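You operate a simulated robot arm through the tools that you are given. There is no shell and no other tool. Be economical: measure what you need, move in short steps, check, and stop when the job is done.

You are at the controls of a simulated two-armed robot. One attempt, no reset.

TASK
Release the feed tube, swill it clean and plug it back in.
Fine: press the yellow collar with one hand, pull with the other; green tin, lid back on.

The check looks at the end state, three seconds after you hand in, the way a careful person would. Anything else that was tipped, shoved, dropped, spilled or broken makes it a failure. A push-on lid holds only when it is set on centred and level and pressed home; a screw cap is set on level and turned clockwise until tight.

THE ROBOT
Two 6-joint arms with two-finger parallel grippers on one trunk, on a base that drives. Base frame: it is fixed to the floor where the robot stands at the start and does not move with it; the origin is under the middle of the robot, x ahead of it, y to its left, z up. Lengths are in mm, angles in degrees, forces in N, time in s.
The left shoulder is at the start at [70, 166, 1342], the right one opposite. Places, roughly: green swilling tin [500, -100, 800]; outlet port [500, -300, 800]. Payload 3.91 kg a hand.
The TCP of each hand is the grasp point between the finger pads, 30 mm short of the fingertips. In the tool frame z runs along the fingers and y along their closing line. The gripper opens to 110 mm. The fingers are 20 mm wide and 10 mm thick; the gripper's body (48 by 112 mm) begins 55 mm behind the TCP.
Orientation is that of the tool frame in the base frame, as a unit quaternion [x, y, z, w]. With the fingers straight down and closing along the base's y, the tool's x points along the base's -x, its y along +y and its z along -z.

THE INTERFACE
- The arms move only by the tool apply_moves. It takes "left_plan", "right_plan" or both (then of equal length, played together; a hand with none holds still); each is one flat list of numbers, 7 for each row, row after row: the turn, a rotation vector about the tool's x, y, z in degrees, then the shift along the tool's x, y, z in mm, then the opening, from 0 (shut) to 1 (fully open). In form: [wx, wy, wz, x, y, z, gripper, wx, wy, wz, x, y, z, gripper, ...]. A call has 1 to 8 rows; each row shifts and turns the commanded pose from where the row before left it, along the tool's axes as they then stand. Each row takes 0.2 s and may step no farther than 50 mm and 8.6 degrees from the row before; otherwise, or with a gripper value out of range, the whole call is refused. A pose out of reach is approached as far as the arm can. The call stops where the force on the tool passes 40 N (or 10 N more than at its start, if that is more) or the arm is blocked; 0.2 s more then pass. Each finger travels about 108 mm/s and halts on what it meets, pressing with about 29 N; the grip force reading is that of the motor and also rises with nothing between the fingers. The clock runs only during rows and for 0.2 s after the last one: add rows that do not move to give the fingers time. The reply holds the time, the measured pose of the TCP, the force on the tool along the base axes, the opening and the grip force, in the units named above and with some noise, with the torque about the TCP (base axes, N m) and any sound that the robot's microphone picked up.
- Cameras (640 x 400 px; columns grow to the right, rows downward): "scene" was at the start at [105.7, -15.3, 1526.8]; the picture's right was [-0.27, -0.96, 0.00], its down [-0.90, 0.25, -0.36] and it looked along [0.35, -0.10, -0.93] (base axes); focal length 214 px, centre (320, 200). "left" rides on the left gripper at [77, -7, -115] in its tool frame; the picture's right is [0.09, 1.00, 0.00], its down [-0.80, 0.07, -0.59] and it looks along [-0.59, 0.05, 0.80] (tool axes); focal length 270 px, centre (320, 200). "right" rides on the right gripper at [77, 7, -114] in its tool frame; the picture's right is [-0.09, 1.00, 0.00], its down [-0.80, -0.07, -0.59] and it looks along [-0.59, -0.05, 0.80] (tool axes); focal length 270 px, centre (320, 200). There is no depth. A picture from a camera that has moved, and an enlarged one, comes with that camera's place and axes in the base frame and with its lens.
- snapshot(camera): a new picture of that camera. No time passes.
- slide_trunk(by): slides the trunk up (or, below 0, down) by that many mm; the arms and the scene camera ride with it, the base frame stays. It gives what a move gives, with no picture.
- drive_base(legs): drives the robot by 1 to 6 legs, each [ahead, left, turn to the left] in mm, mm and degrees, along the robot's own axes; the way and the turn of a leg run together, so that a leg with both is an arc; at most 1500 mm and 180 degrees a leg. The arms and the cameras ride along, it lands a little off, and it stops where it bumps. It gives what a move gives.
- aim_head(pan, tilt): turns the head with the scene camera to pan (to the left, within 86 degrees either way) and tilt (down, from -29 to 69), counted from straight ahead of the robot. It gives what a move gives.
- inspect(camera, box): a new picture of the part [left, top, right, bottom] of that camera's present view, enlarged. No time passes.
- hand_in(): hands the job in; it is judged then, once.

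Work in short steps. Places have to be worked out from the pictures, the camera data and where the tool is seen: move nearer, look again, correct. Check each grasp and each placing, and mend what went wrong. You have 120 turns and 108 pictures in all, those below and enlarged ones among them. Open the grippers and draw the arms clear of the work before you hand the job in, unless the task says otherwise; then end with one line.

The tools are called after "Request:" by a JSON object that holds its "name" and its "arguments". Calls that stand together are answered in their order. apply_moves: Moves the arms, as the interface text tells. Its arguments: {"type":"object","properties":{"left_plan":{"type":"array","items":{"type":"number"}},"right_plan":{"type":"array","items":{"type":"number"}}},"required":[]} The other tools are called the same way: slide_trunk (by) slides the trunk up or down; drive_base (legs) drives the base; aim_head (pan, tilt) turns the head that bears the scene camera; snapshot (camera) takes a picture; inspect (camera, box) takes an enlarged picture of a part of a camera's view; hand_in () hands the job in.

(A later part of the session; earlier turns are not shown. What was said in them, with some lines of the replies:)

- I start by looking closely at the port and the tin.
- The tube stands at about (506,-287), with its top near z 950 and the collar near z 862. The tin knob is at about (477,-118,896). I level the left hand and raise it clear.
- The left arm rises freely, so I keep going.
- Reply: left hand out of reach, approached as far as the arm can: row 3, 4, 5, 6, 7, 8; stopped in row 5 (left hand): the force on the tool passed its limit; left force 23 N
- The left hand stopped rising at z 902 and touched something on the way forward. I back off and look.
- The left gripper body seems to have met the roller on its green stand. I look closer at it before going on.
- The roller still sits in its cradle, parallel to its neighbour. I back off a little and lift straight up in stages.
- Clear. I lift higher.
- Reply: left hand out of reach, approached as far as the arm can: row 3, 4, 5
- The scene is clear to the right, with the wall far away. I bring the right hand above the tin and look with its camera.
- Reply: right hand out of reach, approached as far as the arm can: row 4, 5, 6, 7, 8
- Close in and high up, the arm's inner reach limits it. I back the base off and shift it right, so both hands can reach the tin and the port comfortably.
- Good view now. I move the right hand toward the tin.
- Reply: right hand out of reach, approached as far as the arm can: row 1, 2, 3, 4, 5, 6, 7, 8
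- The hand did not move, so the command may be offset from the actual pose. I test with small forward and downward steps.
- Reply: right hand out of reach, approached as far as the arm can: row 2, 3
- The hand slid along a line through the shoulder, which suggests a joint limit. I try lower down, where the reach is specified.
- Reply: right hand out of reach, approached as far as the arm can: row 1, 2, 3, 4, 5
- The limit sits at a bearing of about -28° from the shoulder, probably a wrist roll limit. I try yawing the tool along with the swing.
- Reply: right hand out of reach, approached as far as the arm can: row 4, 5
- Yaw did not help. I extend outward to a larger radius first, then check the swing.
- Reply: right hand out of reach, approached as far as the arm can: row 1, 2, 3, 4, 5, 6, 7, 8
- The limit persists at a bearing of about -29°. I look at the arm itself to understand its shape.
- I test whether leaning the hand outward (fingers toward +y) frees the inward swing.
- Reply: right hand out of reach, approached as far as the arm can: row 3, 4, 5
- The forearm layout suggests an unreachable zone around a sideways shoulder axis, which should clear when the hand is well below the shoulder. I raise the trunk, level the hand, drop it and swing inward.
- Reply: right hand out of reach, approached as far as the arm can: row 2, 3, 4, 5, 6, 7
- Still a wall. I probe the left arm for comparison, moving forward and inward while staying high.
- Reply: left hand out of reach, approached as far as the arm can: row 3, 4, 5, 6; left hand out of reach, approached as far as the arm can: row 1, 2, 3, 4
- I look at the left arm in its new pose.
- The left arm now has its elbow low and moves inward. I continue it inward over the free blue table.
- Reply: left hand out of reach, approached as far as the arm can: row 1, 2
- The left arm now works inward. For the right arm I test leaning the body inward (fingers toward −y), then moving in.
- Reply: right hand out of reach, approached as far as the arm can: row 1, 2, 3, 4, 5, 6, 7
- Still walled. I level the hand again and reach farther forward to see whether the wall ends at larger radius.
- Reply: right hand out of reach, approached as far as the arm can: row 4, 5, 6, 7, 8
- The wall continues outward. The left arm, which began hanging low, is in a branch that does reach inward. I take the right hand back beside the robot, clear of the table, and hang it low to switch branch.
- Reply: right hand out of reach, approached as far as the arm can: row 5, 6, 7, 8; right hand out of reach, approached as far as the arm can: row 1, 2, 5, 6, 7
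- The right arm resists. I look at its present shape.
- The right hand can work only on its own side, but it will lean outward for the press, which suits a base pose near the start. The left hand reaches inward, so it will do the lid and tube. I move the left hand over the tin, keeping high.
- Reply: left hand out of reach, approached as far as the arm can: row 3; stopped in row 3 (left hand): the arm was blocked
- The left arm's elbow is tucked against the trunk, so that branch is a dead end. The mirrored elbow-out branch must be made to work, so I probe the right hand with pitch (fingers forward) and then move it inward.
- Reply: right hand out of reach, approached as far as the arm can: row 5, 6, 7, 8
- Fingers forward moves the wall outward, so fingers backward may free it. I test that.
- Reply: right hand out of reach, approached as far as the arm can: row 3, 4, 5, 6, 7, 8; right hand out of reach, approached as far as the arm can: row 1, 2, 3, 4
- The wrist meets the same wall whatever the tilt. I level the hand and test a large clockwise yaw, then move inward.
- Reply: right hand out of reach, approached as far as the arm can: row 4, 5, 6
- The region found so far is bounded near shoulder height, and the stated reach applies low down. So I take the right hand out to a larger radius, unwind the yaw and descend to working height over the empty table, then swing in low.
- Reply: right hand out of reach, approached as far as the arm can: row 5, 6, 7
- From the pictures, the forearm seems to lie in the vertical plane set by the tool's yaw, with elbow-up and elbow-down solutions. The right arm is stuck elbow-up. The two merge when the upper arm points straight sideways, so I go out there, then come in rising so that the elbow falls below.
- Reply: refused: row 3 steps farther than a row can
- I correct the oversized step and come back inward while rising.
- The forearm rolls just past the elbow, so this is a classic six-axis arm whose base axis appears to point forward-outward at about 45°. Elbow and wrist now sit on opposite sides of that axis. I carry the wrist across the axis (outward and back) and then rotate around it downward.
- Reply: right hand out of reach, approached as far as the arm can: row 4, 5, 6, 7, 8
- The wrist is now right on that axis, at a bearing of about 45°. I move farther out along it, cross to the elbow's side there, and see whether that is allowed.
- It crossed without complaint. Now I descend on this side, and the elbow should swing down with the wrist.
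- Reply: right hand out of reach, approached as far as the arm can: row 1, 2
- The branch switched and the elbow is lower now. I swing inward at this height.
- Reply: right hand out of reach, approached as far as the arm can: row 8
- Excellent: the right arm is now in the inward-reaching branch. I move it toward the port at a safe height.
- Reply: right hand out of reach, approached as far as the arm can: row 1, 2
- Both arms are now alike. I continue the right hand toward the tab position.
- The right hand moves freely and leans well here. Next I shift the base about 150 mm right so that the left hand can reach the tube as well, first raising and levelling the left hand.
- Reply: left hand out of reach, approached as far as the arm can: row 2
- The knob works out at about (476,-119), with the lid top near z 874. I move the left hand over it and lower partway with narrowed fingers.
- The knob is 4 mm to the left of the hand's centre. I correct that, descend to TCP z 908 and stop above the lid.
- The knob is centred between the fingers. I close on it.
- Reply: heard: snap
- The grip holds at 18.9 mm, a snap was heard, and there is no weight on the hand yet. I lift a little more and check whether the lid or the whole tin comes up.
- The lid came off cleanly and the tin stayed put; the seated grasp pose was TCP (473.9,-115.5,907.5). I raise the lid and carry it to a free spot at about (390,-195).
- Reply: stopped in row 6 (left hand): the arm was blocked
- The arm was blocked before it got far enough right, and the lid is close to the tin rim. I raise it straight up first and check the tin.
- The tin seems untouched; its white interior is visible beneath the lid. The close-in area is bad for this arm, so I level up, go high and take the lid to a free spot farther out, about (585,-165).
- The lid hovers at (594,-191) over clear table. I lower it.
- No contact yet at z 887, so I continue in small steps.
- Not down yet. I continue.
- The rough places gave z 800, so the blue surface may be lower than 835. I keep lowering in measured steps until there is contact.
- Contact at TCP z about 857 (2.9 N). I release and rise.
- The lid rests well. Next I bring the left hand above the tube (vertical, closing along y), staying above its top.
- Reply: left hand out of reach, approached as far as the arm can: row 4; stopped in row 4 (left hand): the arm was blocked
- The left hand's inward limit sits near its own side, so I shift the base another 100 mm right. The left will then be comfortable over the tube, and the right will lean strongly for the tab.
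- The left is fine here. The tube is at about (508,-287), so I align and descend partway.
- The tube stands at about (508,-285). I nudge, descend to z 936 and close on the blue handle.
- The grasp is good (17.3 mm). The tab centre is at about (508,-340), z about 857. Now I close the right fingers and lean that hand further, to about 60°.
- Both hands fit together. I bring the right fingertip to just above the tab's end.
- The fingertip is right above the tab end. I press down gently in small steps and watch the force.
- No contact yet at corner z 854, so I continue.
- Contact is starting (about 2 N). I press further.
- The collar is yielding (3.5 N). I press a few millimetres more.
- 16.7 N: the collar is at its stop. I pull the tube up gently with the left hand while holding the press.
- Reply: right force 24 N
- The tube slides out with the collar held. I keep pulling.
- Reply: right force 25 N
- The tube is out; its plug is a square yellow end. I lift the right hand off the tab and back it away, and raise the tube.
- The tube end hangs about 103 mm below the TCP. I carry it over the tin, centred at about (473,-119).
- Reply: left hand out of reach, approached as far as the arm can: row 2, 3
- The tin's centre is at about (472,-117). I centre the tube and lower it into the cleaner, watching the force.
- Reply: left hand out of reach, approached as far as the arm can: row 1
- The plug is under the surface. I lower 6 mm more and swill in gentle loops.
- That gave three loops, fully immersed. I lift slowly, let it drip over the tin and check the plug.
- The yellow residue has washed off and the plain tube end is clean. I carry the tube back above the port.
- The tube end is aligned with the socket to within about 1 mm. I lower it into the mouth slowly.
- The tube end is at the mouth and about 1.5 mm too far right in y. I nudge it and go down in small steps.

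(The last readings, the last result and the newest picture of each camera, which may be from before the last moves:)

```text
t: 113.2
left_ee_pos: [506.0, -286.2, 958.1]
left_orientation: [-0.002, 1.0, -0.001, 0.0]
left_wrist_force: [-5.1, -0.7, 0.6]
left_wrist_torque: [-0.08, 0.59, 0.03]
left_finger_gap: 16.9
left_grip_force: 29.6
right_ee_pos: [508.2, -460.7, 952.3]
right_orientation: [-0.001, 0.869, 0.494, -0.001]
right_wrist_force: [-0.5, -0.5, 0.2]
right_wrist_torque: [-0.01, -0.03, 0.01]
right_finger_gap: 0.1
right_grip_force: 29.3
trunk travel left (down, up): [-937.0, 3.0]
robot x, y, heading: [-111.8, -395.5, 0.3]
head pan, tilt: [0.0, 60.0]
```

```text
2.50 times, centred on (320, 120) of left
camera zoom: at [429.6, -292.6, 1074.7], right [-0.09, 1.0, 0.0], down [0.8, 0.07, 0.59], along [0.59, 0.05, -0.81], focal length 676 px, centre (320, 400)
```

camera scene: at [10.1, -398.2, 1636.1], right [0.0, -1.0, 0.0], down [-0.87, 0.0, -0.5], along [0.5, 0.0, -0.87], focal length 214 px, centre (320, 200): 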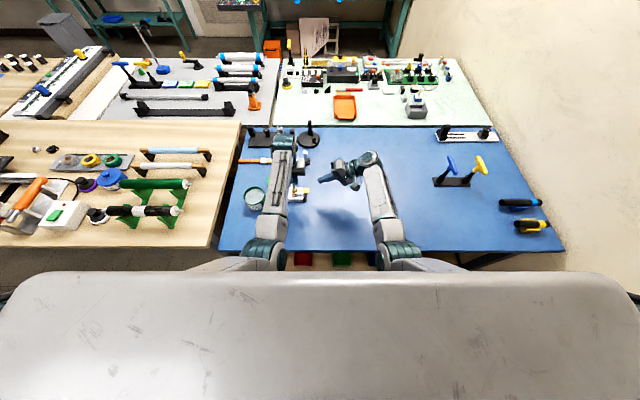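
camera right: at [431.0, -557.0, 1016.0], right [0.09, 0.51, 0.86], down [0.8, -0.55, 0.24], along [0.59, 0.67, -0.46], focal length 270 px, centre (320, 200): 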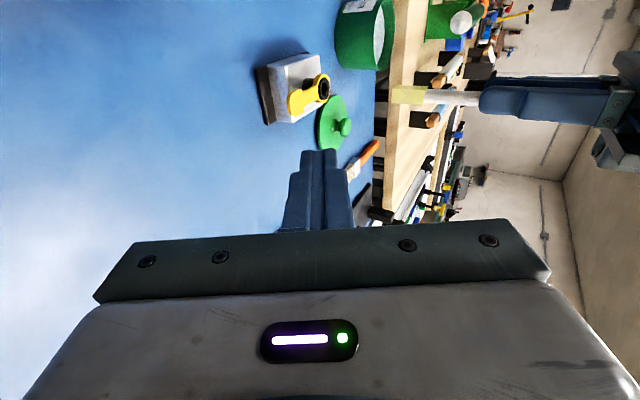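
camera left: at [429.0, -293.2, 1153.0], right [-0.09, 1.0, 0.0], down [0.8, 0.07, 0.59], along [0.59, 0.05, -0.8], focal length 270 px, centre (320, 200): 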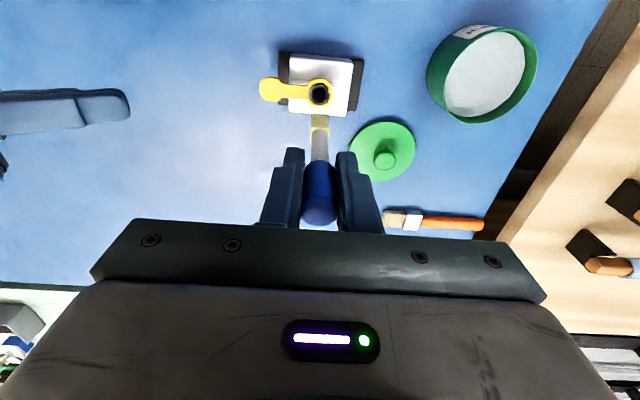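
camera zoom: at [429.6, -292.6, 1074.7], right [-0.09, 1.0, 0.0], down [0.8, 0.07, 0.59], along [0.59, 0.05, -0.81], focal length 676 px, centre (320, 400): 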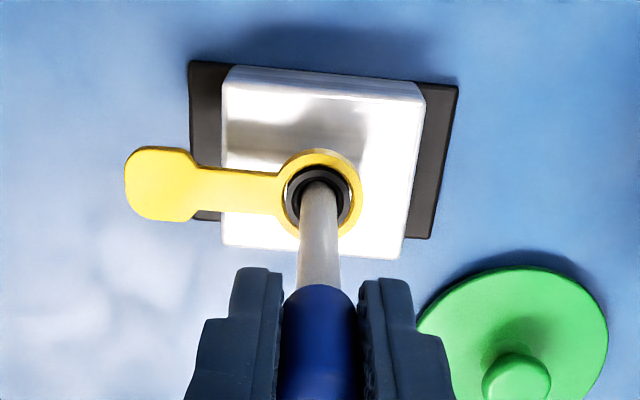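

It is inside the socket with about 5 N of side force in x. I ease 1.5 mm toward −x and continue down.

Request:
{"name": "apply_moves", "arguments": {"left_plan": [0, 0, 0, 1.5, 0, 0, 0, 0, 0, 0, 0, 0, 3, 0, 0, 0, 0, 0, 0, 3, 0]}}

```text
t: 114.0
left_ee_pos: [506.9, -286.3, 954.3]
left_orientation: [-0.001, 1.0, -0.001, 0.0]
left_wrist_force: [-0.8, -1.1, 0.1]
left_wrist_torque: [-0.03, 0.1, 0.02]
left_finger_gap: 16.9
left_grip_force: 29.0
right_ee_pos: [508.7, -461.0, 950.7]
right_orientation: [-0.001, 0.869, 0.495, -0.001]
right_wrist_force: [-0.8, -0.6, 0.0]
right_wrist_torque: [0.01, 0.02, -0.02]
right_finger_gap: 0.0
right_grip_force: 29.3
trunk travel left (down, up): [-937.0, 3.0]
robot x, y, heading: [-108.8, -395.6, -0.0]
head pan, tilt: [0.0, 60.0]
```

The side load is gone. I keep inserting.

Request:
{"name": "apply_moves", "arguments": {"left_plan": [0, 0, 0, 0, 0, 4, 0, 0, 0, 0, 0, 0, 4, 0, 0, 0, 0, 0, 0, 4, 0]}}

```text
t: 114.8
left_ee_pos: [505.0, -286.7, 944.1]
left_orientation: [-0.001, 1.0, -0.001, 0.002]
left_wrist_force: [0.8, 1.2, 21.8]
left_wrist_torque: [0.1, -0.08, 0.03]
left_finger_gap: 17.7
left_grip_force: 29.0
right_ee_pos: [506.8, -461.9, 953.2]
right_orientation: [-0.002, 0.869, 0.495, -0.001]
right_wrist_force: [0.2, 0.3, -0.2]
right_wrist_torque: [-0.02, 0.01, -0.01]
right_finger_gap: 0.0
right_grip_force: 29.0
trunk travel left (down, up): [-937.0, 3.0]
robot x, y, heading: [-108.2, -398.2, 0.2]
head pan, tilt: [0.0, 60.0]
```

Resistance (22 N) sets in about 8 mm short of the original depth, which looks like the gripping ring. I push on.

Request:
{"name": "apply_moves", "arguments": {"left_plan": [0, 0, 0, 0, 0, 3, 0, 0, 0, 0, 0, 0, 3, 0, 0, 0, 0, 0, 0, 2, 0]}}

Request:
{"name": "inspect", "arguments": {"camera": "right", "box": [240, 30, 480, 180]}}

```text
t: 115.6
left_ee_pos: [503.6, -286.1, 935.8]
left_orientation: [-0.001, 1.0, 0.0, 0.002]
left_wrist_force: [0.2, 1.3, 30.4]
left_wrist_torque: [0.14, -0.19, 0.0]
left_finger_gap: 17.0
left_grip_force: 28.7
right_ee_pos: [506.0, -461.9, 953.2]
right_orientation: [-0.002, 0.869, 0.495, 0.0]
right_wrist_force: [-0.3, 0.3, 0.6]
right_wrist_torque: [-0.02, -0.01, 0.01]
right_finger_gap: 0.0
right_grip_force: 29.1
trunk travel left (down, up): [-937.0, 3.0]
robot x, y, heading: [-112.0, -401.3, 0.1]
head pan, tilt: [0.0, 60.0]
```

```text
2.67 times, centred on (360, 105) of right
camera zoom: at [428.1, -556.3, 1018.3], right [0.08, 0.51, 0.86], down [0.8, -0.55, 0.24], along [0.59, 0.67, -0.45], focal length 721 px, centre (213, 453)
```

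zoom: 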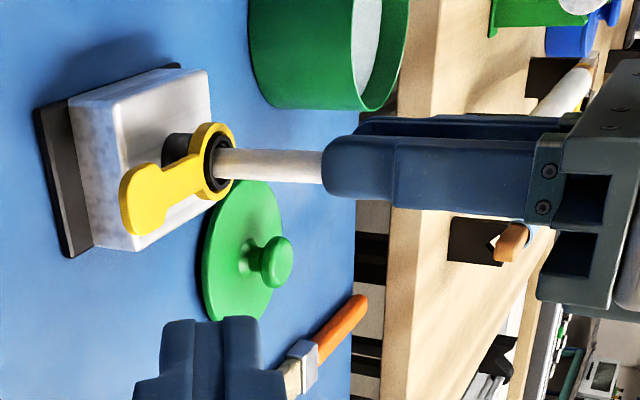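

I compare the handle's position in the fingers with the earlier view, to see whether it slipped.

Request:
{"name": "inspect", "arguments": {"camera": "left", "box": [200, 40, 440, 240]}}

```text
2.00 times, centred on (320, 140) of left
camera zoom: at [426.0, -292.8, 1051.8], right [-0.09, 1.0, 0.0], down [0.8, 0.07, 0.6], along [0.6, 0.05, -0.8], focal length 541 px, centre (320, 320)
```

zoom: 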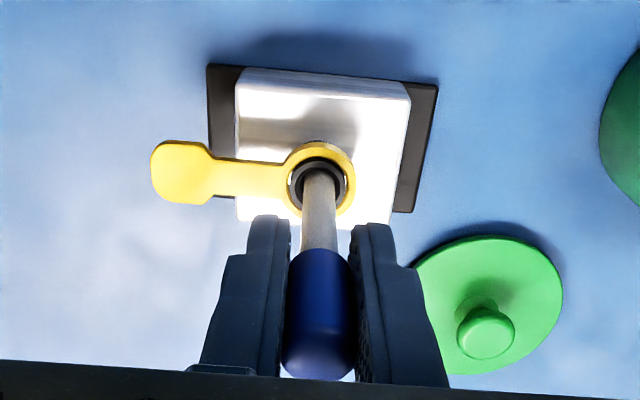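

It hasn't slipped and is back at the original depth, but it still pushes back and no click was heard. I press slightly further to seat it.

Request:
{"name": "apply_moves", "arguments": {"left_plan": [0, 0, 0, 0, 0, 1.5, 0, 0, 0, 0, 0, 0, 1.5, 0]}}

```text
t: 116.2
left_ee_pos: [503.3, -286.3, 929.2]
left_orientation: [0.0, 1.0, 0.001, -0.001]
left_wrist_force: [-3.7, 0.1, 20.8]
left_wrist_torque: [0.07, 0.14, -0.02]
left_finger_gap: 17.9
left_grip_force: 29.2
right_ee_pos: [506.8, -461.2, 952.6]
right_orientation: [-0.002, 0.869, 0.494, 0.0]
right_wrist_force: [0.2, 0.4, 0.1]
right_wrist_torque: [0.01, -0.01, 0.01]
right_finger_gap: 0.0
right_grip_force: 28.9
trunk travel left (down, up): [-937.0, 3.0]
robot x, y, heading: [-110.5, -400.4, 0.2]
head pan, tilt: [0.0, 60.0]
```

Request:
{"name": "inspect", "arguments": {"camera": "left", "box": [200, 40, 440, 240]}}

Request:
{"name": "inspect", "arguments": {"camera": "right", "box": [240, 30, 480, 180]}}

```text
2.00 times, centred on (320, 140) of left
camera zoom: at [426.0, -292.7, 1045.5], right [-0.09, 1.0, 0.0], down [0.8, 0.07, 0.59], along [0.59, 0.05, -0.81], focal length 541 px, centre (320, 320)
```

zoom: 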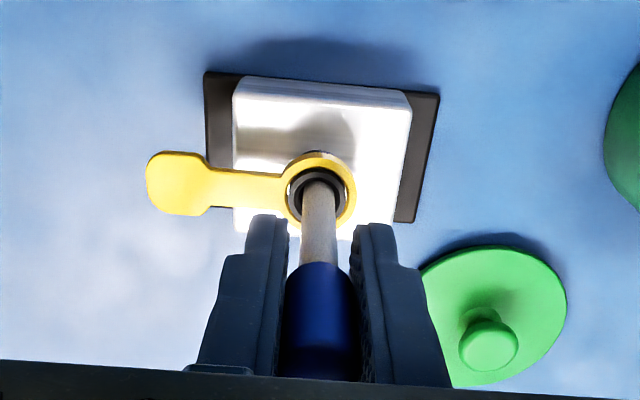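

```text
2.67 times, centred on (360, 105) of right
camera zoom: at [429.5, -556.1, 1017.0], right [0.09, 0.51, 0.86], down [0.8, -0.55, 0.24], along [0.59, 0.67, -0.45], focal length 721 px, centre (213, 453)
```

zoom: 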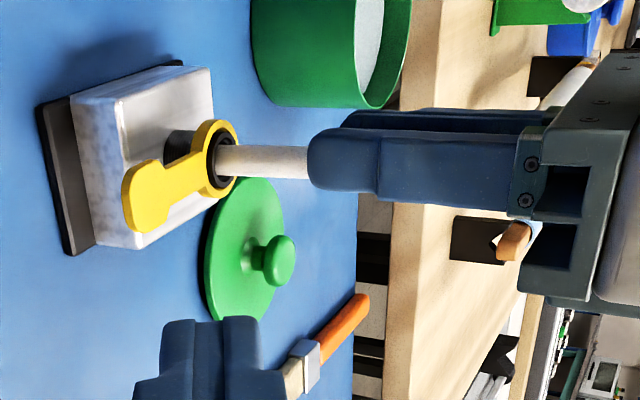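

The handle slipped in the fingers at about 30 N, so the tube is bottomed at its original depth. I test the latch with a light upward pull.

Request:
{"name": "apply_moves", "arguments": {"left_plan": [0, 0, 0, 0, 0, -2, 0, 0, 0, 0, 0, 0, -2, 0, 0, 0, 0, 0, 0, -1, 0]}}

Request:
{"name": "inspect", "arguments": {"camera": "left", "box": [200, 40, 440, 240]}}

```text
t: 117.0
left_ee_pos: [505.1, -284.2, 930.9]
left_orientation: [0.0, 1.0, 0.0, -0.005]
left_wrist_force: [-4.4, -0.2, -18.9]
left_wrist_torque: [-0.05, 0.5, 0.04]
left_finger_gap: 17.4
left_grip_force: 29.0
right_ee_pos: [509.7, -460.0, 950.0]
right_orientation: [0.0, 0.869, 0.494, -0.002]
right_wrist_force: [-0.4, 0.5, -0.1]
right_wrist_torque: [0.01, 0.0, -0.02]
right_finger_gap: 0.0
right_grip_force: 28.5
trunk travel left (down, up): [-937.0, 3.0]
robot x, y, heading: [-108.5, -399.1, -0.0]
head pan, tilt: [0.0, 60.0]
```

```text
2.00 times, centred on (320, 140) of left
camera zoom: at [429.8, -292.2, 1047.3], right [-0.09, 1.0, 0.0], down [0.81, 0.07, 0.59], along [0.58, 0.05, -0.81], focal length 541 px, centre (320, 320)
```

zoom: 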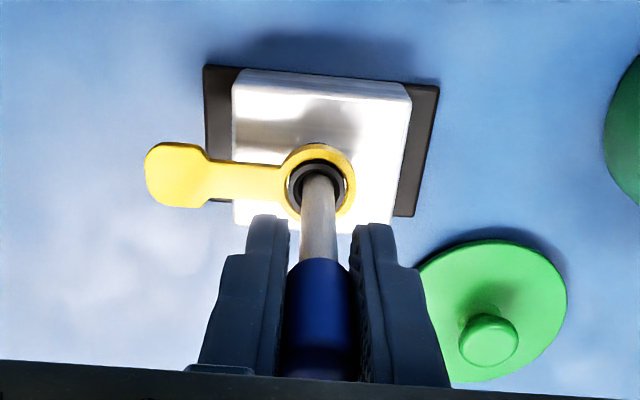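

It holds against a 19 N pull, so it is latched. I relax, release and rise above the handle.

Request:
{"name": "apply_moves", "arguments": {"left_plan": [0, 0, 0, 0, 0, 2, 0, 0, 0, 0, 0, 0, 0, 0.3, 0, 0, 0, 0, 0, 0, 0.5, 0, 0, 0, 0, 0, -35, 0.5, 0, 0, 0, 0, 0, -40, 0.5]}}

Request:
{"name": "inspect", "arguments": {"camera": "left", "box": [200, 40, 440, 240]}}

Request:
{"name": "inspect", "arguments": {"camera": "right", "box": [240, 30, 480, 180]}}

```text
t: 118.2
left_ee_pos: [506.0, -287.9, 1009.6]
left_orientation: [-0.001, 1.0, 0.0, 0.0]
left_wrist_force: [-0.3, -0.9, -0.2]
left_wrist_torque: [-0.02, -0.03, 0.0]
left_finger_gap: 55.1
left_grip_force: 0.1
right_ee_pos: [508.7, -462.0, 952.2]
right_orientation: [-0.001, 0.869, 0.496, -0.002]
right_wrist_force: [-0.1, -0.9, 0.1]
right_wrist_torque: [0.0, -0.01, -0.01]
right_finger_gap: 0.1
right_grip_force: 28.9
trunk travel left (down, up): [-937.0, 3.0]
robot x, y, heading: [-110.9, -394.4, 0.0]
head pan, tilt: [0.0, 60.0]
```

```text
2.00 times, centred on (320, 140) of left
camera zoom: at [428.9, -293.6, 1125.3], right [-0.09, 1.0, 0.0], down [0.8, 0.07, 0.59], along [0.59, 0.05, -0.8], focal length 541 px, centre (320, 320)
```

zoom: 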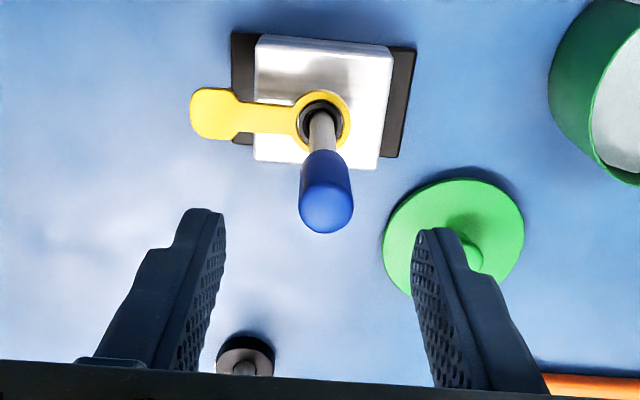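

```text
2.67 times, centred on (360, 105) of right
camera zoom: at [431.2, -556.3, 1016.2], right [0.09, 0.51, 0.86], down [0.8, -0.55, 0.24], along [0.59, 0.67, -0.46], focal length 721 px, centre (213, 453)
```

zoom: 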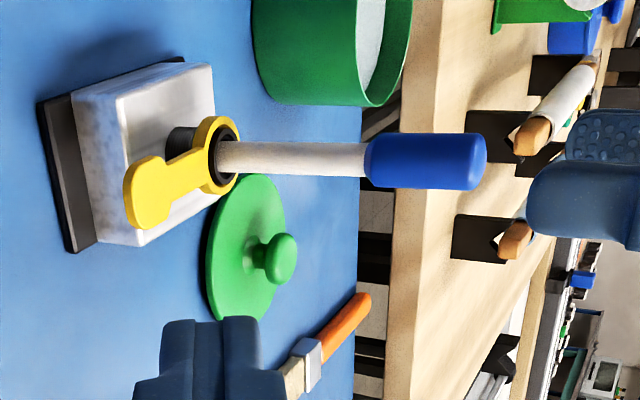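

The tube stands upright with its top at the original height (z about 956). To be sure it is home, I close the fingers and press lightly on top of the handle.

Request:
{"name": "apply_moves", "arguments": {"left_plan": [0, 0, 0, -2, 2, 0, 0.2, 0, 0, 0, 0, 0, 0, 0, 0, 0, 0, 0, 0, 10, 0, 0, 0, 0, 0, 0, 8, 0, 0, 0, 0, 0, 0, 4, 0, 0, 0, 0, 0, 0, 2, 0]}}

Request:
{"name": "apply_moves", "arguments": {"left_plan": [0, 0, 0, 0, 0, 2, 0, 0, 0, 0, 0, 0, 2, 0, 0, 0, 0, 0, 0, 2, 0]}}

```text
t: 119.6
left_ee_pos: [506.4, -284.4, 985.8]
left_orientation: [-0.001, 1.0, -0.001, 0.002]
left_wrist_force: [0.3, 0.6, 14.4]
left_wrist_torque: [-0.03, -0.13, -0.01]
left_finger_gap: 0.3
left_grip_force: 28.1
right_ee_pos: [507.0, -461.9, 953.4]
right_orientation: [-0.001, 0.869, 0.496, -0.001]
right_wrist_force: [-0.2, 0.4, 0.2]
right_wrist_torque: [-0.03, -0.02, 0.02]
right_finger_gap: 0.0
right_grip_force: 29.7
trunk travel left (down, up): [-937.0, 3.0]
robot x, y, heading: [-109.7, -395.5, 0.2]
head pan, tilt: [0.0, 60.0]
```

```text
t: 120.3
left_ee_pos: [510.8, -284.8, 984.7]
left_orientation: [0.0, 1.0, -0.001, 0.006]
left_wrist_force: [-1.0, 0.2, 25.2]
left_wrist_torque: [-0.01, 0.19, 0.02]
left_finger_gap: 0.0
left_grip_force: 28.7
right_ee_pos: [506.2, -461.9, 952.8]
right_orientation: [-0.001, 0.868, 0.496, -0.001]
right_wrist_force: [0.3, -0.2, 0.0]
right_wrist_torque: [-0.01, 0.0, 0.03]
right_finger_gap: 0.0
right_grip_force: 29.7
trunk travel left (down, up): [-937.0, 3.0]
robot x, y, heading: [-113.0, -398.8, 0.3]
head pan, tilt: [0.0, 60.0]
stopped in row 3 (left hand): the force on the tool passed its limit (the readings are from after the stop); the commanded pose is now the measured one
```

Over 40 N with no further travel, so the tube is fully home. I rise and go to the lid at (588,-193).

Request:
{"name": "apply_moves", "arguments": {"left_plan": [0, 0, 0, 0, 0, -30, 0, 0, 0, 0, 0, 0, -25, 0.3, 0, 0, 0, -26, 30, 0, 0.5, 0, 0, 0, -26, 30, 0, 0.5, 0, 0, 0, -25, 30, 20, 0.5, 0, 0, 0, 0, 2, 40, 0.5]}}

Request:
{"name": "snapshot", "arguments": {"camera": "left"}}

```text
t: 121.7
left_ee_pos: [587.1, -191.9, 976.0]
left_orientation: [-0.001, 1.0, -0.001, 0.002]
left_wrist_force: [0.0, 0.5, 0.8]
left_wrist_torque: [0.0, -0.03, 0.01]
left_finger_gap: 55.1
left_grip_force: 0.2
right_ee_pos: [508.3, -459.9, 951.8]
right_orientation: [-0.001, 0.869, 0.495, -0.001]
right_wrist_force: [0.3, -0.2, 0.1]
right_wrist_torque: [0.03, 0.0, 0.03]
right_finger_gap: 0.1
right_grip_force: 28.9
trunk travel left (down, up): [-937.0, 3.0]
robot x, y, heading: [-108.4, -400.5, 0.1]
head pan, tilt: [0.0, 60.0]
```

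```text
24 pictures are left
camera left: at [509.7, -197.9, 1092.4], right [-0.09, 1.0, 0.0], down [0.8, 0.07, 0.6], along [0.6, 0.05, -0.8], focal length 270 px, centre (320, 200)
```

left: 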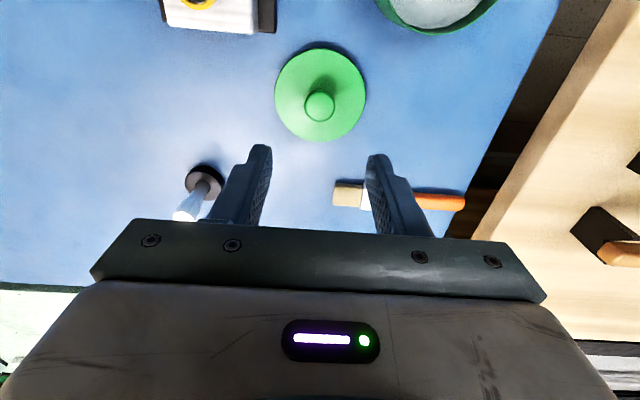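

This view matches the release view. I descend to z 858 and grip the knob.

Request:
{"name": "apply_moves", "arguments": {"left_plan": [0, 0, 0, 0, 0, 40, 0.5, 0, 0, 0, 0, 0, 40, 0.5, 0, 0, 0, 0, 0, 30, 0.5, 0, 0, 0, 0, 0, 8, 0.5, 0, 0, 0, 0, 0, 0, 0.2, 0, 0, 0, 0, 0, 0, 0, 0, 0, 0, 0, 0, 0, 0]}}

Request:
{"name": "apply_moves", "arguments": {"left_plan": [0, 0, 0, 0, 0, -20, 0, 0, 0, 0, 0, 0, -40, 0, 0, 0, 0, 0, 0, -40, 0]}}

Request:
{"name": "snapshot", "arguments": {"camera": "left"}}

```text
t: 123.3
left_ee_pos: [588.7, -191.0, 858.9]
left_orientation: [-0.001, 1.0, -0.001, 0.003]
left_wrist_force: [0.9, -0.1, -0.3]
left_wrist_torque: [0.02, 0.04, 0.02]
left_finger_gap: 22.9
left_grip_force: 29.3
right_ee_pos: [509.2, -461.3, 950.9]
right_orientation: [-0.001, 0.869, 0.495, -0.002]
right_wrist_force: [-0.3, 0.4, -0.1]
right_wrist_torque: [0.03, 0.0, 0.04]
right_finger_gap: 0.0
right_grip_force: 28.5
trunk travel left (down, up): [-937.0, 3.0]
robot x, y, heading: [-106.2, -397.5, 0.2]
head pan, tilt: [0.0, 60.0]
```

```text
t: 124.1
left_ee_pos: [586.1, -193.3, 959.9]
left_orientation: [-0.001, 1.0, -0.001, 0.003]
left_wrist_force: [-0.7, -0.9, 0.2]
left_wrist_torque: [-0.03, 0.03, 0.06]
left_finger_gap: 22.5
left_grip_force: 29.1
right_ee_pos: [508.2, -462.5, 951.3]
right_orientation: [-0.001, 0.869, 0.495, -0.001]
right_wrist_force: [0.1, 0.0, 0.3]
right_wrist_torque: [0.01, -0.03, 0.0]
right_finger_gap: 0.0
right_grip_force: 29.1
trunk travel left (down, up): [-937.0, 3.0]
robot x, y, heading: [-108.1, -399.3, 0.1]
head pan, tilt: [0.0, 60.0]
```

```text
23 pictures are left
camera left: at [508.1, -199.4, 1074.7], right [-0.09, 1.0, 0.0], down [0.8, 0.07, 0.6], along [0.6, 0.05, -0.8], focal length 270 px, centre (320, 200)
```

left: 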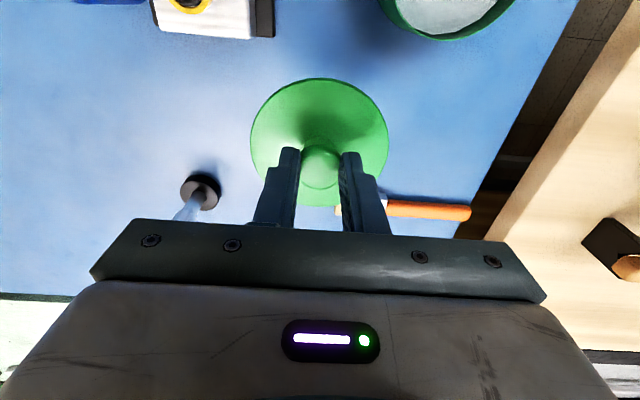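

The lid is held, about 3 mm lower and 3 mm nearer the robot in the grip than before, so I will aim for TCP x of about 477. I carry it above the tin.

Request:
{"name": "apply_moves", "arguments": {"left_plan": [0, 0, 0, 0, 0, -12, 0, 0, 0, 0, 28, 19, 0, 0, 0, 0, 0, 28, 19, 0, 0, 0, 0, 0, 28, 19, 0, 0, 0, 0, 0, 26, 19, 0, 0, 0, 0, 0, 0, 0, 0, 0]}}

Request:
{"name": "inspect", "arguments": {"camera": "left", "box": [200, 20, 440, 240]}}

Request:
{"name": "inspect", "arguments": {"camera": "scene", "box": [210, 140, 310, 230]}}

```text
t: 125.5
left_ee_pos: [474.9, -115.8, 970.8]
left_orientation: [-0.001, 1.0, -0.001, 0.003]
left_wrist_force: [-0.1, 0.4, -0.3]
left_wrist_torque: [0.0, 0.01, 0.02]
left_finger_gap: 22.4
left_grip_force: 29.5
right_ee_pos: [508.2, -461.6, 950.8]
right_orientation: [-0.002, 0.869, 0.495, -0.002]
right_wrist_force: [-1.2, 0.4, 0.8]
right_wrist_torque: [0.02, -0.02, -0.03]
right_finger_gap: 0.0
right_grip_force: 29.1
trunk travel left (down, up): [-937.0, 3.0]
robot x, y, heading: [-107.0, -399.3, 0.1]
head pan, tilt: [0.0, 60.0]
```

```text
1.82 times, centred on (320, 130) of left
camera zoom: at [397.5, -123.5, 1085.9], right [-0.09, 1.0, 0.0], down [0.8, 0.07, 0.6], along [0.6, 0.05, -0.8], focal length 491 px, centre (320, 327)
```

zoom: 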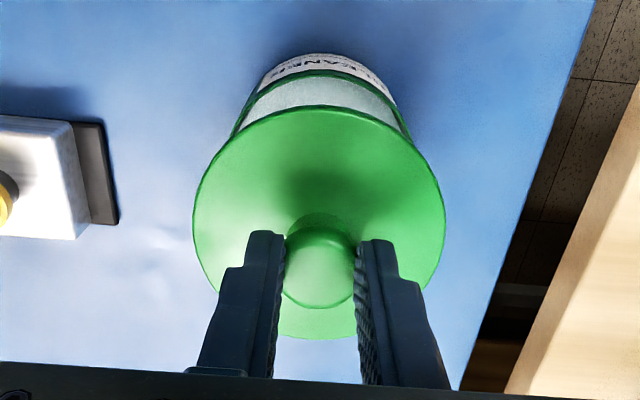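

```text
4.44 times, centred on (260, 185) of scene
camera zoom: at [10.5, -398.7, 1636.1], right [0.0, -1.0, 0.0], down [-0.87, 0.0, -0.5], along [0.5, 0.0, -0.87], focal length 953 px, centre (587, 267)
```

zoom: 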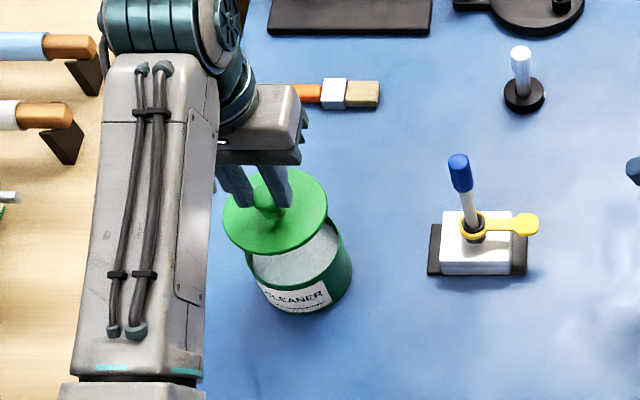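

By measuring near and far rims, the lid centre is (473.9,-118.1) and the tin centre (475.7,-116.7). I shift by that and lower to just above the rim.

Request:
{"name": "apply_moves", "arguments": {"left_plan": [0, 0, 0, -1.8, 1.3, 0, 0, 0, 0, 0, 0, 0, 20, 0, 0, 0, 0, 0, 0, 20, 0, 0, 0, 0, 0, 0, 6, 0, 0, 0, 0, 0, 0, 0, 0]}}

Request:
{"name": "inspect", "arguments": {"camera": "left", "box": [200, 20, 440, 240]}}

Request:
{"name": "inspect", "arguments": {"camera": "scene", "box": [235, 165, 295, 220]}}

Request:
{"name": "inspect", "arguments": {"camera": "right", "box": [280, 0, 480, 120]}}

```text
t: 126.7
left_ee_pos: [478.7, -114.4, 924.2]
left_orientation: [0.0, 1.0, -0.001, 0.003]
left_wrist_force: [-0.2, 0.1, 1.0]
left_wrist_torque: [0.0, -0.01, 0.02]
left_finger_gap: 22.5
left_grip_force: 29.0
right_ee_pos: [508.6, -462.1, 952.6]
right_orientation: [-0.001, 0.869, 0.495, -0.002]
right_wrist_force: [-0.1, 0.0, 0.1]
right_wrist_torque: [0.0, -0.02, 0.01]
right_finger_gap: 0.0
right_grip_force: 29.0
trunk travel left (down, up): [-937.0, 3.0]
robot x, y, heading: [-105.9, -394.5, 0.2]
head pan, tilt: [0.0, 60.0]
```

```text
1.82 times, centred on (320, 130) of left
camera zoom: at [400.8, -121.5, 1040.0], right [-0.09, 1.0, 0.0], down [0.8, 0.07, 0.6], along [0.6, 0.05, -0.8], focal length 491 px, centre (320, 327)
```

zoom: 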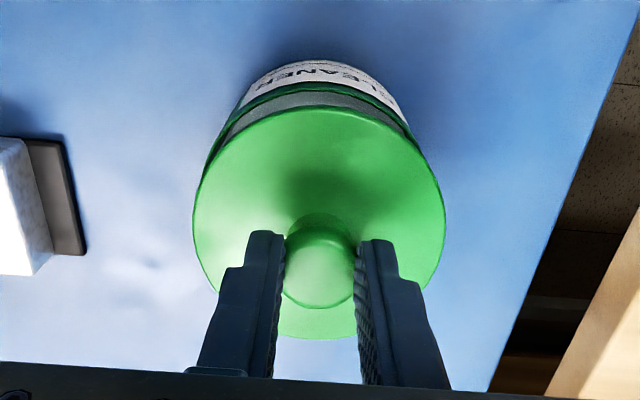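

```text
7.27 times, centred on (265, 192) of scene
camera zoom: at [10.0, -398.4, 1636.1], right [0.0, -1.0, 0.0], down [-0.87, 0.0, -0.5], along [0.5, 0.0, -0.87], focal length 1560 px, centre (720, 254)
```

zoom: 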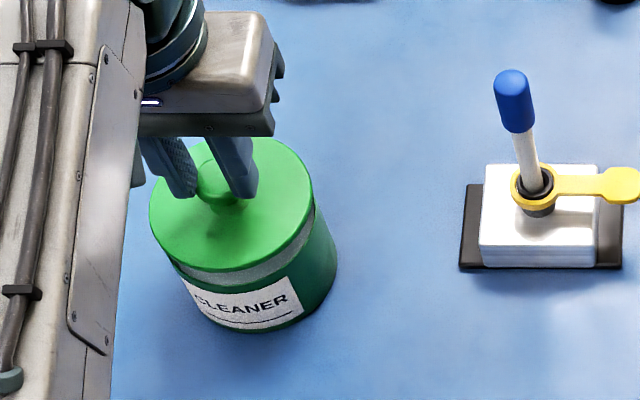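

```text
3.20 times, centred on (380, 60) of right
camera zoom: at [431.6, -555.9, 1016.1], right [0.09, 0.51, 0.86], down [0.8, -0.55, 0.24], along [0.59, 0.67, -0.46], focal length 865 px, centre (128, 648)
```

zoom: 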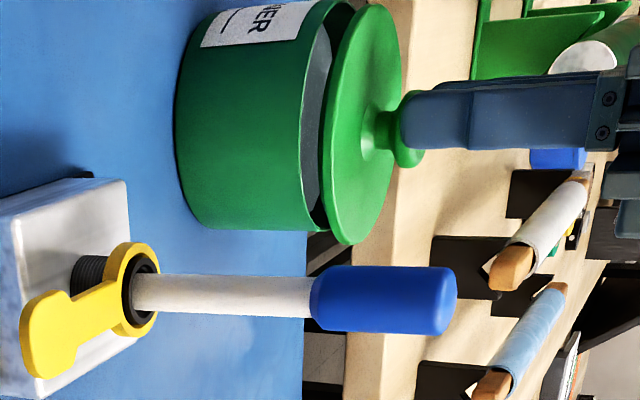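

Lid and tin are aligned in y; the lid is about 1.5 mm too far in +x. I correct that and lower until it touches.

Request:
{"name": "apply_moves", "arguments": {"left_plan": [0, 0, 0, 1.5, -0.5, 0, 0, 0, 0, 0, 0, 0, 5, 0, 0, 0, 0, 0, 0, 3, 0, 0, 0, 0, 0, 0, 0, 0]}}

Request:
{"name": "inspect", "arguments": {"camera": "right", "box": [300, 0, 440, 90]}}

```text
t: 127.7
left_ee_pos: [476.3, -115.7, 917.3]
left_orientation: [-0.001, 1.0, -0.001, 0.003]
left_wrist_force: [-0.8, -0.2, 0.3]
left_wrist_torque: [-0.01, 0.04, 0.01]
left_finger_gap: 22.0
left_grip_force: 29.4
right_ee_pos: [508.5, -461.4, 951.2]
right_orientation: [-0.001, 0.869, 0.495, -0.002]
right_wrist_force: [-0.4, 0.1, 0.6]
right_wrist_torque: [-0.02, 0.03, -0.04]
right_finger_gap: 0.0
right_grip_force: 28.9
trunk travel left (down, up): [-937.0, 3.0]
robot x, y, heading: [-107.8, -396.3, 0.1]
head pan, tilt: [0.0, 60.0]
```

```text
4.44 times, centred on (370, 45) of right
camera zoom: at [431.5, -555.9, 1016.1], right [0.09, 0.51, 0.86], down [0.8, -0.55, 0.24], along [0.59, 0.67, -0.46], focal length 1201 px, centre (98, 889)
```

zoom: 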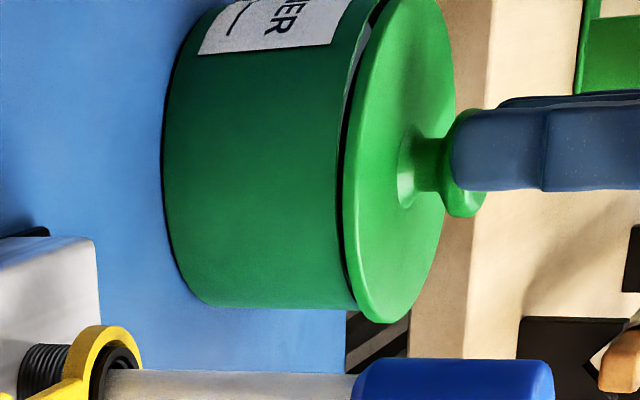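

It is close and level. I go down in small steps.

Request:
{"name": "apply_moves", "arguments": {"left_plan": [0, 0, 0, 0, 0, 2, 0, 0, 0, 0, 0, 0, 2, 0, 0, 0, 0, 0, 0, 0, 0]}}

Request:
{"name": "inspect", "arguments": {"camera": "right", "box": [300, 0, 440, 90]}}

```text
t: 128.5
left_ee_pos: [475.0, -117.0, 915.2]
left_orientation: [-0.001, 1.0, -0.001, 0.004]
left_wrist_force: [-6.8, -2.0, 7.6]
left_wrist_torque: [-0.08, 0.34, 0.01]
left_finger_gap: 22.3
left_grip_force: 29.0
right_ee_pos: [506.9, -462.5, 953.0]
right_orientation: [-0.001, 0.869, 0.496, -0.001]
right_wrist_force: [0.0, -0.7, 0.4]
right_wrist_torque: [-0.05, -0.01, -0.01]
right_finger_gap: 0.1
right_grip_force: 29.3
trunk travel left (down, up): [-937.0, 3.0]
robot x, y, heading: [-110.5, -396.6, 0.2]
head pan, tilt: [0.0, 60.0]
heard: snap
```

```text
4.44 times, centred on (370, 45) of right
camera zoom: at [429.7, -556.5, 1017.1], right [0.09, 0.51, 0.86], down [0.8, -0.55, 0.24], along [0.59, 0.67, -0.45], focal length 1201 px, centre (98, 889)
```

zoom: 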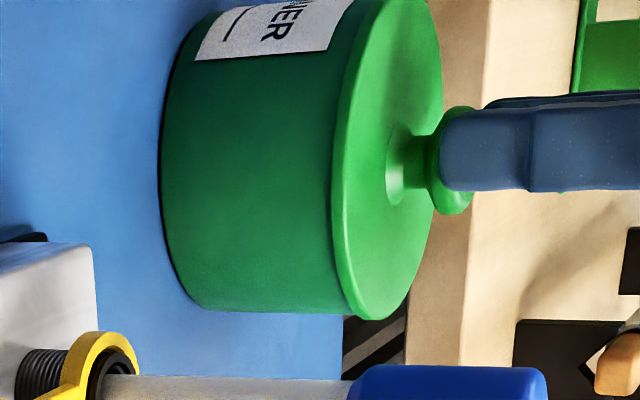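

A snap: the lid is on and looks flush. I ease the small side load and press down a touch more to be sure it is home.

Request:
{"name": "apply_moves", "arguments": {"left_plan": [0, 0, 0, 1.5, 0.5, 0, 0, 0, 0, 0, 0, 0, 1.5, 0, 0, 0, 0, 0, 0, 1, 0]}}

```text
t: 129.3
left_ee_pos: [474.5, -115.3, 914.0]
left_orientation: [0.0, 1.0, 0.001, 0.005]
left_wrist_force: [-0.4, -3.4, 20.9]
left_wrist_torque: [-0.09, -0.03, 0.02]
left_finger_gap: 22.3
left_grip_force: 29.2
right_ee_pos: [506.3, -462.6, 952.9]
right_orientation: [-0.002, 0.869, 0.495, 0.0]
right_wrist_force: [-0.1, -0.1, -1.4]
right_wrist_torque: [0.02, -0.02, 0.0]
right_finger_gap: 0.3
right_grip_force: 28.5
trunk travel left (down, up): [-937.0, 3.0]
robot x, y, heading: [-106.8, -396.5, 0.2]
head pan, tilt: [0.0, 60.0]
```

It is firm at 21 N with no travel. I relieve, open and rise.

Request:
{"name": "apply_moves", "arguments": {"left_plan": [0, 0, 0, 0, 0, -1.5, 0, 0, 0, 0, 0, 0, 0, 0.35, 0, 0, 0, 0, 0, 0, 0.5, 0, 0, 0, 0, 0, -25, 0.5, 0, 0, 0, 0, 0, -30, 0.5]}}

Request:
{"name": "inspect", "arguments": {"camera": "right", "box": [240, 0, 440, 120]}}

Request:
{"name": "snapshot", "arguments": {"camera": "left"}}

```text
t: 130.5
left_ee_pos: [476.0, -113.9, 965.2]
left_orientation: [0.0, 1.0, -0.001, 0.003]
left_wrist_force: [-0.5, 0.4, 0.1]
left_wrist_torque: [0.04, 0.0, 0.02]
left_finger_gap: 54.7
left_grip_force: 0.1
right_ee_pos: [508.4, -461.1, 951.9]
right_orientation: [-0.001, 0.869, 0.495, -0.002]
right_wrist_force: [0.0, -0.4, -0.1]
right_wrist_torque: [-0.01, 0.01, 0.0]
right_finger_gap: 0.0
right_grip_force: 29.0
trunk travel left (down, up): [-937.0, 3.0]
robot x, y, heading: [-106.3, -399.2, -0.1]
head pan, tilt: [0.0, 60.0]
```

```text
3.20 times, centred on (340, 60) of right
camera zoom: at [431.6, -555.7, 1016.0], right [0.09, 0.51, 0.86], down [0.8, -0.55, 0.24], along [0.59, 0.67, -0.46], focal length 865 px, centre (256, 648)
```

zoom: 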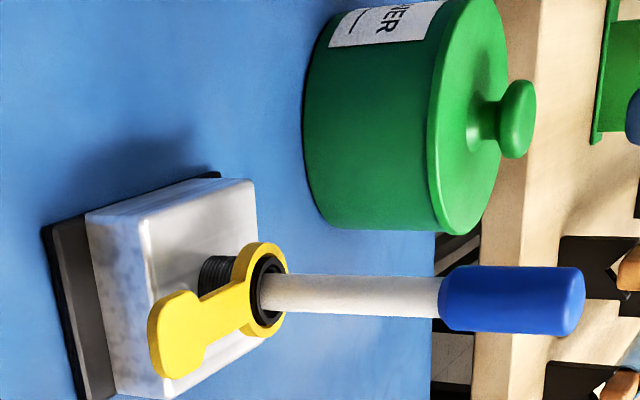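

```text
14 pictures are left
camera left: at [398.2, -121.2, 1081.7], right [-0.09, 1.0, 0.0], down [0.8, 0.07, 0.6], along [0.6, 0.05, -0.8], focal length 270 px, centre (320, 200)
```

left: 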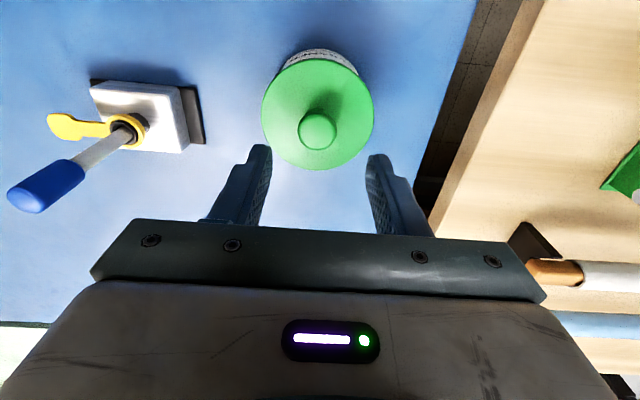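

The lid is level, centred and seated, and the tube is plugged in. I open the right gripper while backing it off and raise the left hand clear.

Request:
{"name": "apply_moves", "arguments": {"right_plan": [0, 0, 0, 0, 15, -40, 0, 0, 0, 0, 0, 15, -40, 0, 0, 0, 0, 0, 15, -40, 0.5, 0, 0, 0, 0, 0, 0, 1, 0, 0, 0, 0, 0, 0, 1], "left_plan": [0, 0, 0, 0, 0, -20, 0.5, 0, 0, 0, -10, 20, -15, 0.8, 0, 0, 0, 0, 30, 0, 1, 0, 0, 0, 0, 30, 0, 1, 0, 0, 0, 0, 0, 0, 1]}}

Request:
{"name": "snapshot", "arguments": {"camera": "scene"}}

Request:
{"name": "inspect", "arguments": {"camera": "scene", "box": [60, 140, 320, 260]}}

```text
t: 131.7
left_ee_pos: [485.5, -37.1, 1001.3]
left_orientation: [-0.001, 1.0, 0.0, 0.002]
left_wrist_force: [0.6, 0.5, -0.2]
left_wrist_torque: [0.02, 0.02, 0.02]
left_finger_gap: 110.0
left_grip_force: 0.1
right_ee_pos: [509.6, -542.0, 1051.6]
right_orientation: [0.0, 0.869, 0.495, -0.001]
right_wrist_force: [0.7, 0.3, 0.2]
right_wrist_torque: [0.0, -0.01, 0.04]
right_finger_gap: 109.9
right_grip_force: 0.1
trunk travel left (down, up): [-937.0, 3.0]
robot x, y, heading: [-106.4, -398.1, 0.2]
head pan, tilt: [0.0, 60.0]
```

```text
13 pictures are left
camera scene: at [10.3, -399.1, 1636.1], right [0.0, -1.0, 0.0], down [-0.87, 0.0, -0.5], along [0.5, 0.0, -0.87], focal length 214 px, centre (320, 200)
```

scene: 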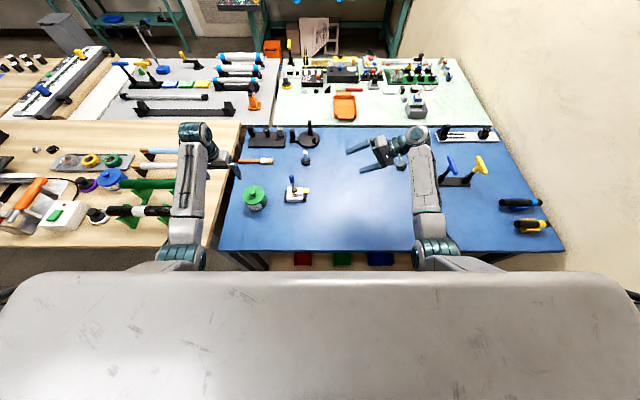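

```text
2.46 times, centred on (190, 200) of scene
camera zoom: at [10.3, -399.1, 1636.1], right [0.0, -1.0, 0.0], down [-0.87, 0.0, -0.5], along [0.5, 0.0, -0.87], focal length 528 px, centre (640, 200)
```

zoom: 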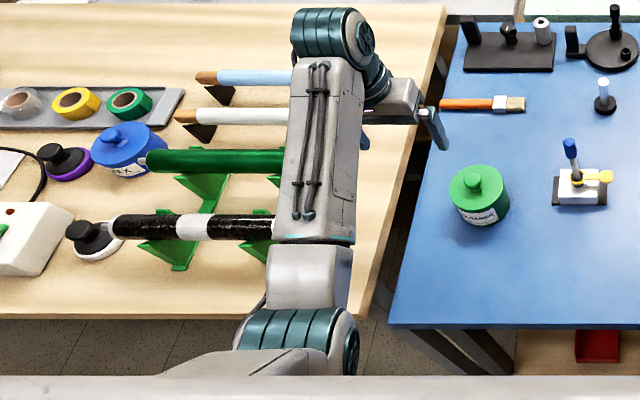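

Everything is in place: tube seated and upright, lid on, tools and rollers undisturbed, both grippers open and clear.

Request:
{"name": "hand_in", "arguments": {}}

```text
The job is handed in.
```

I released the feed tube, swilled it clean, plugged it back in and snapped the lid back onto the green tin; the job is handed in, though the left hand bumped the black roller's stand while reaching in at the start (the roller still sits in its cradle).
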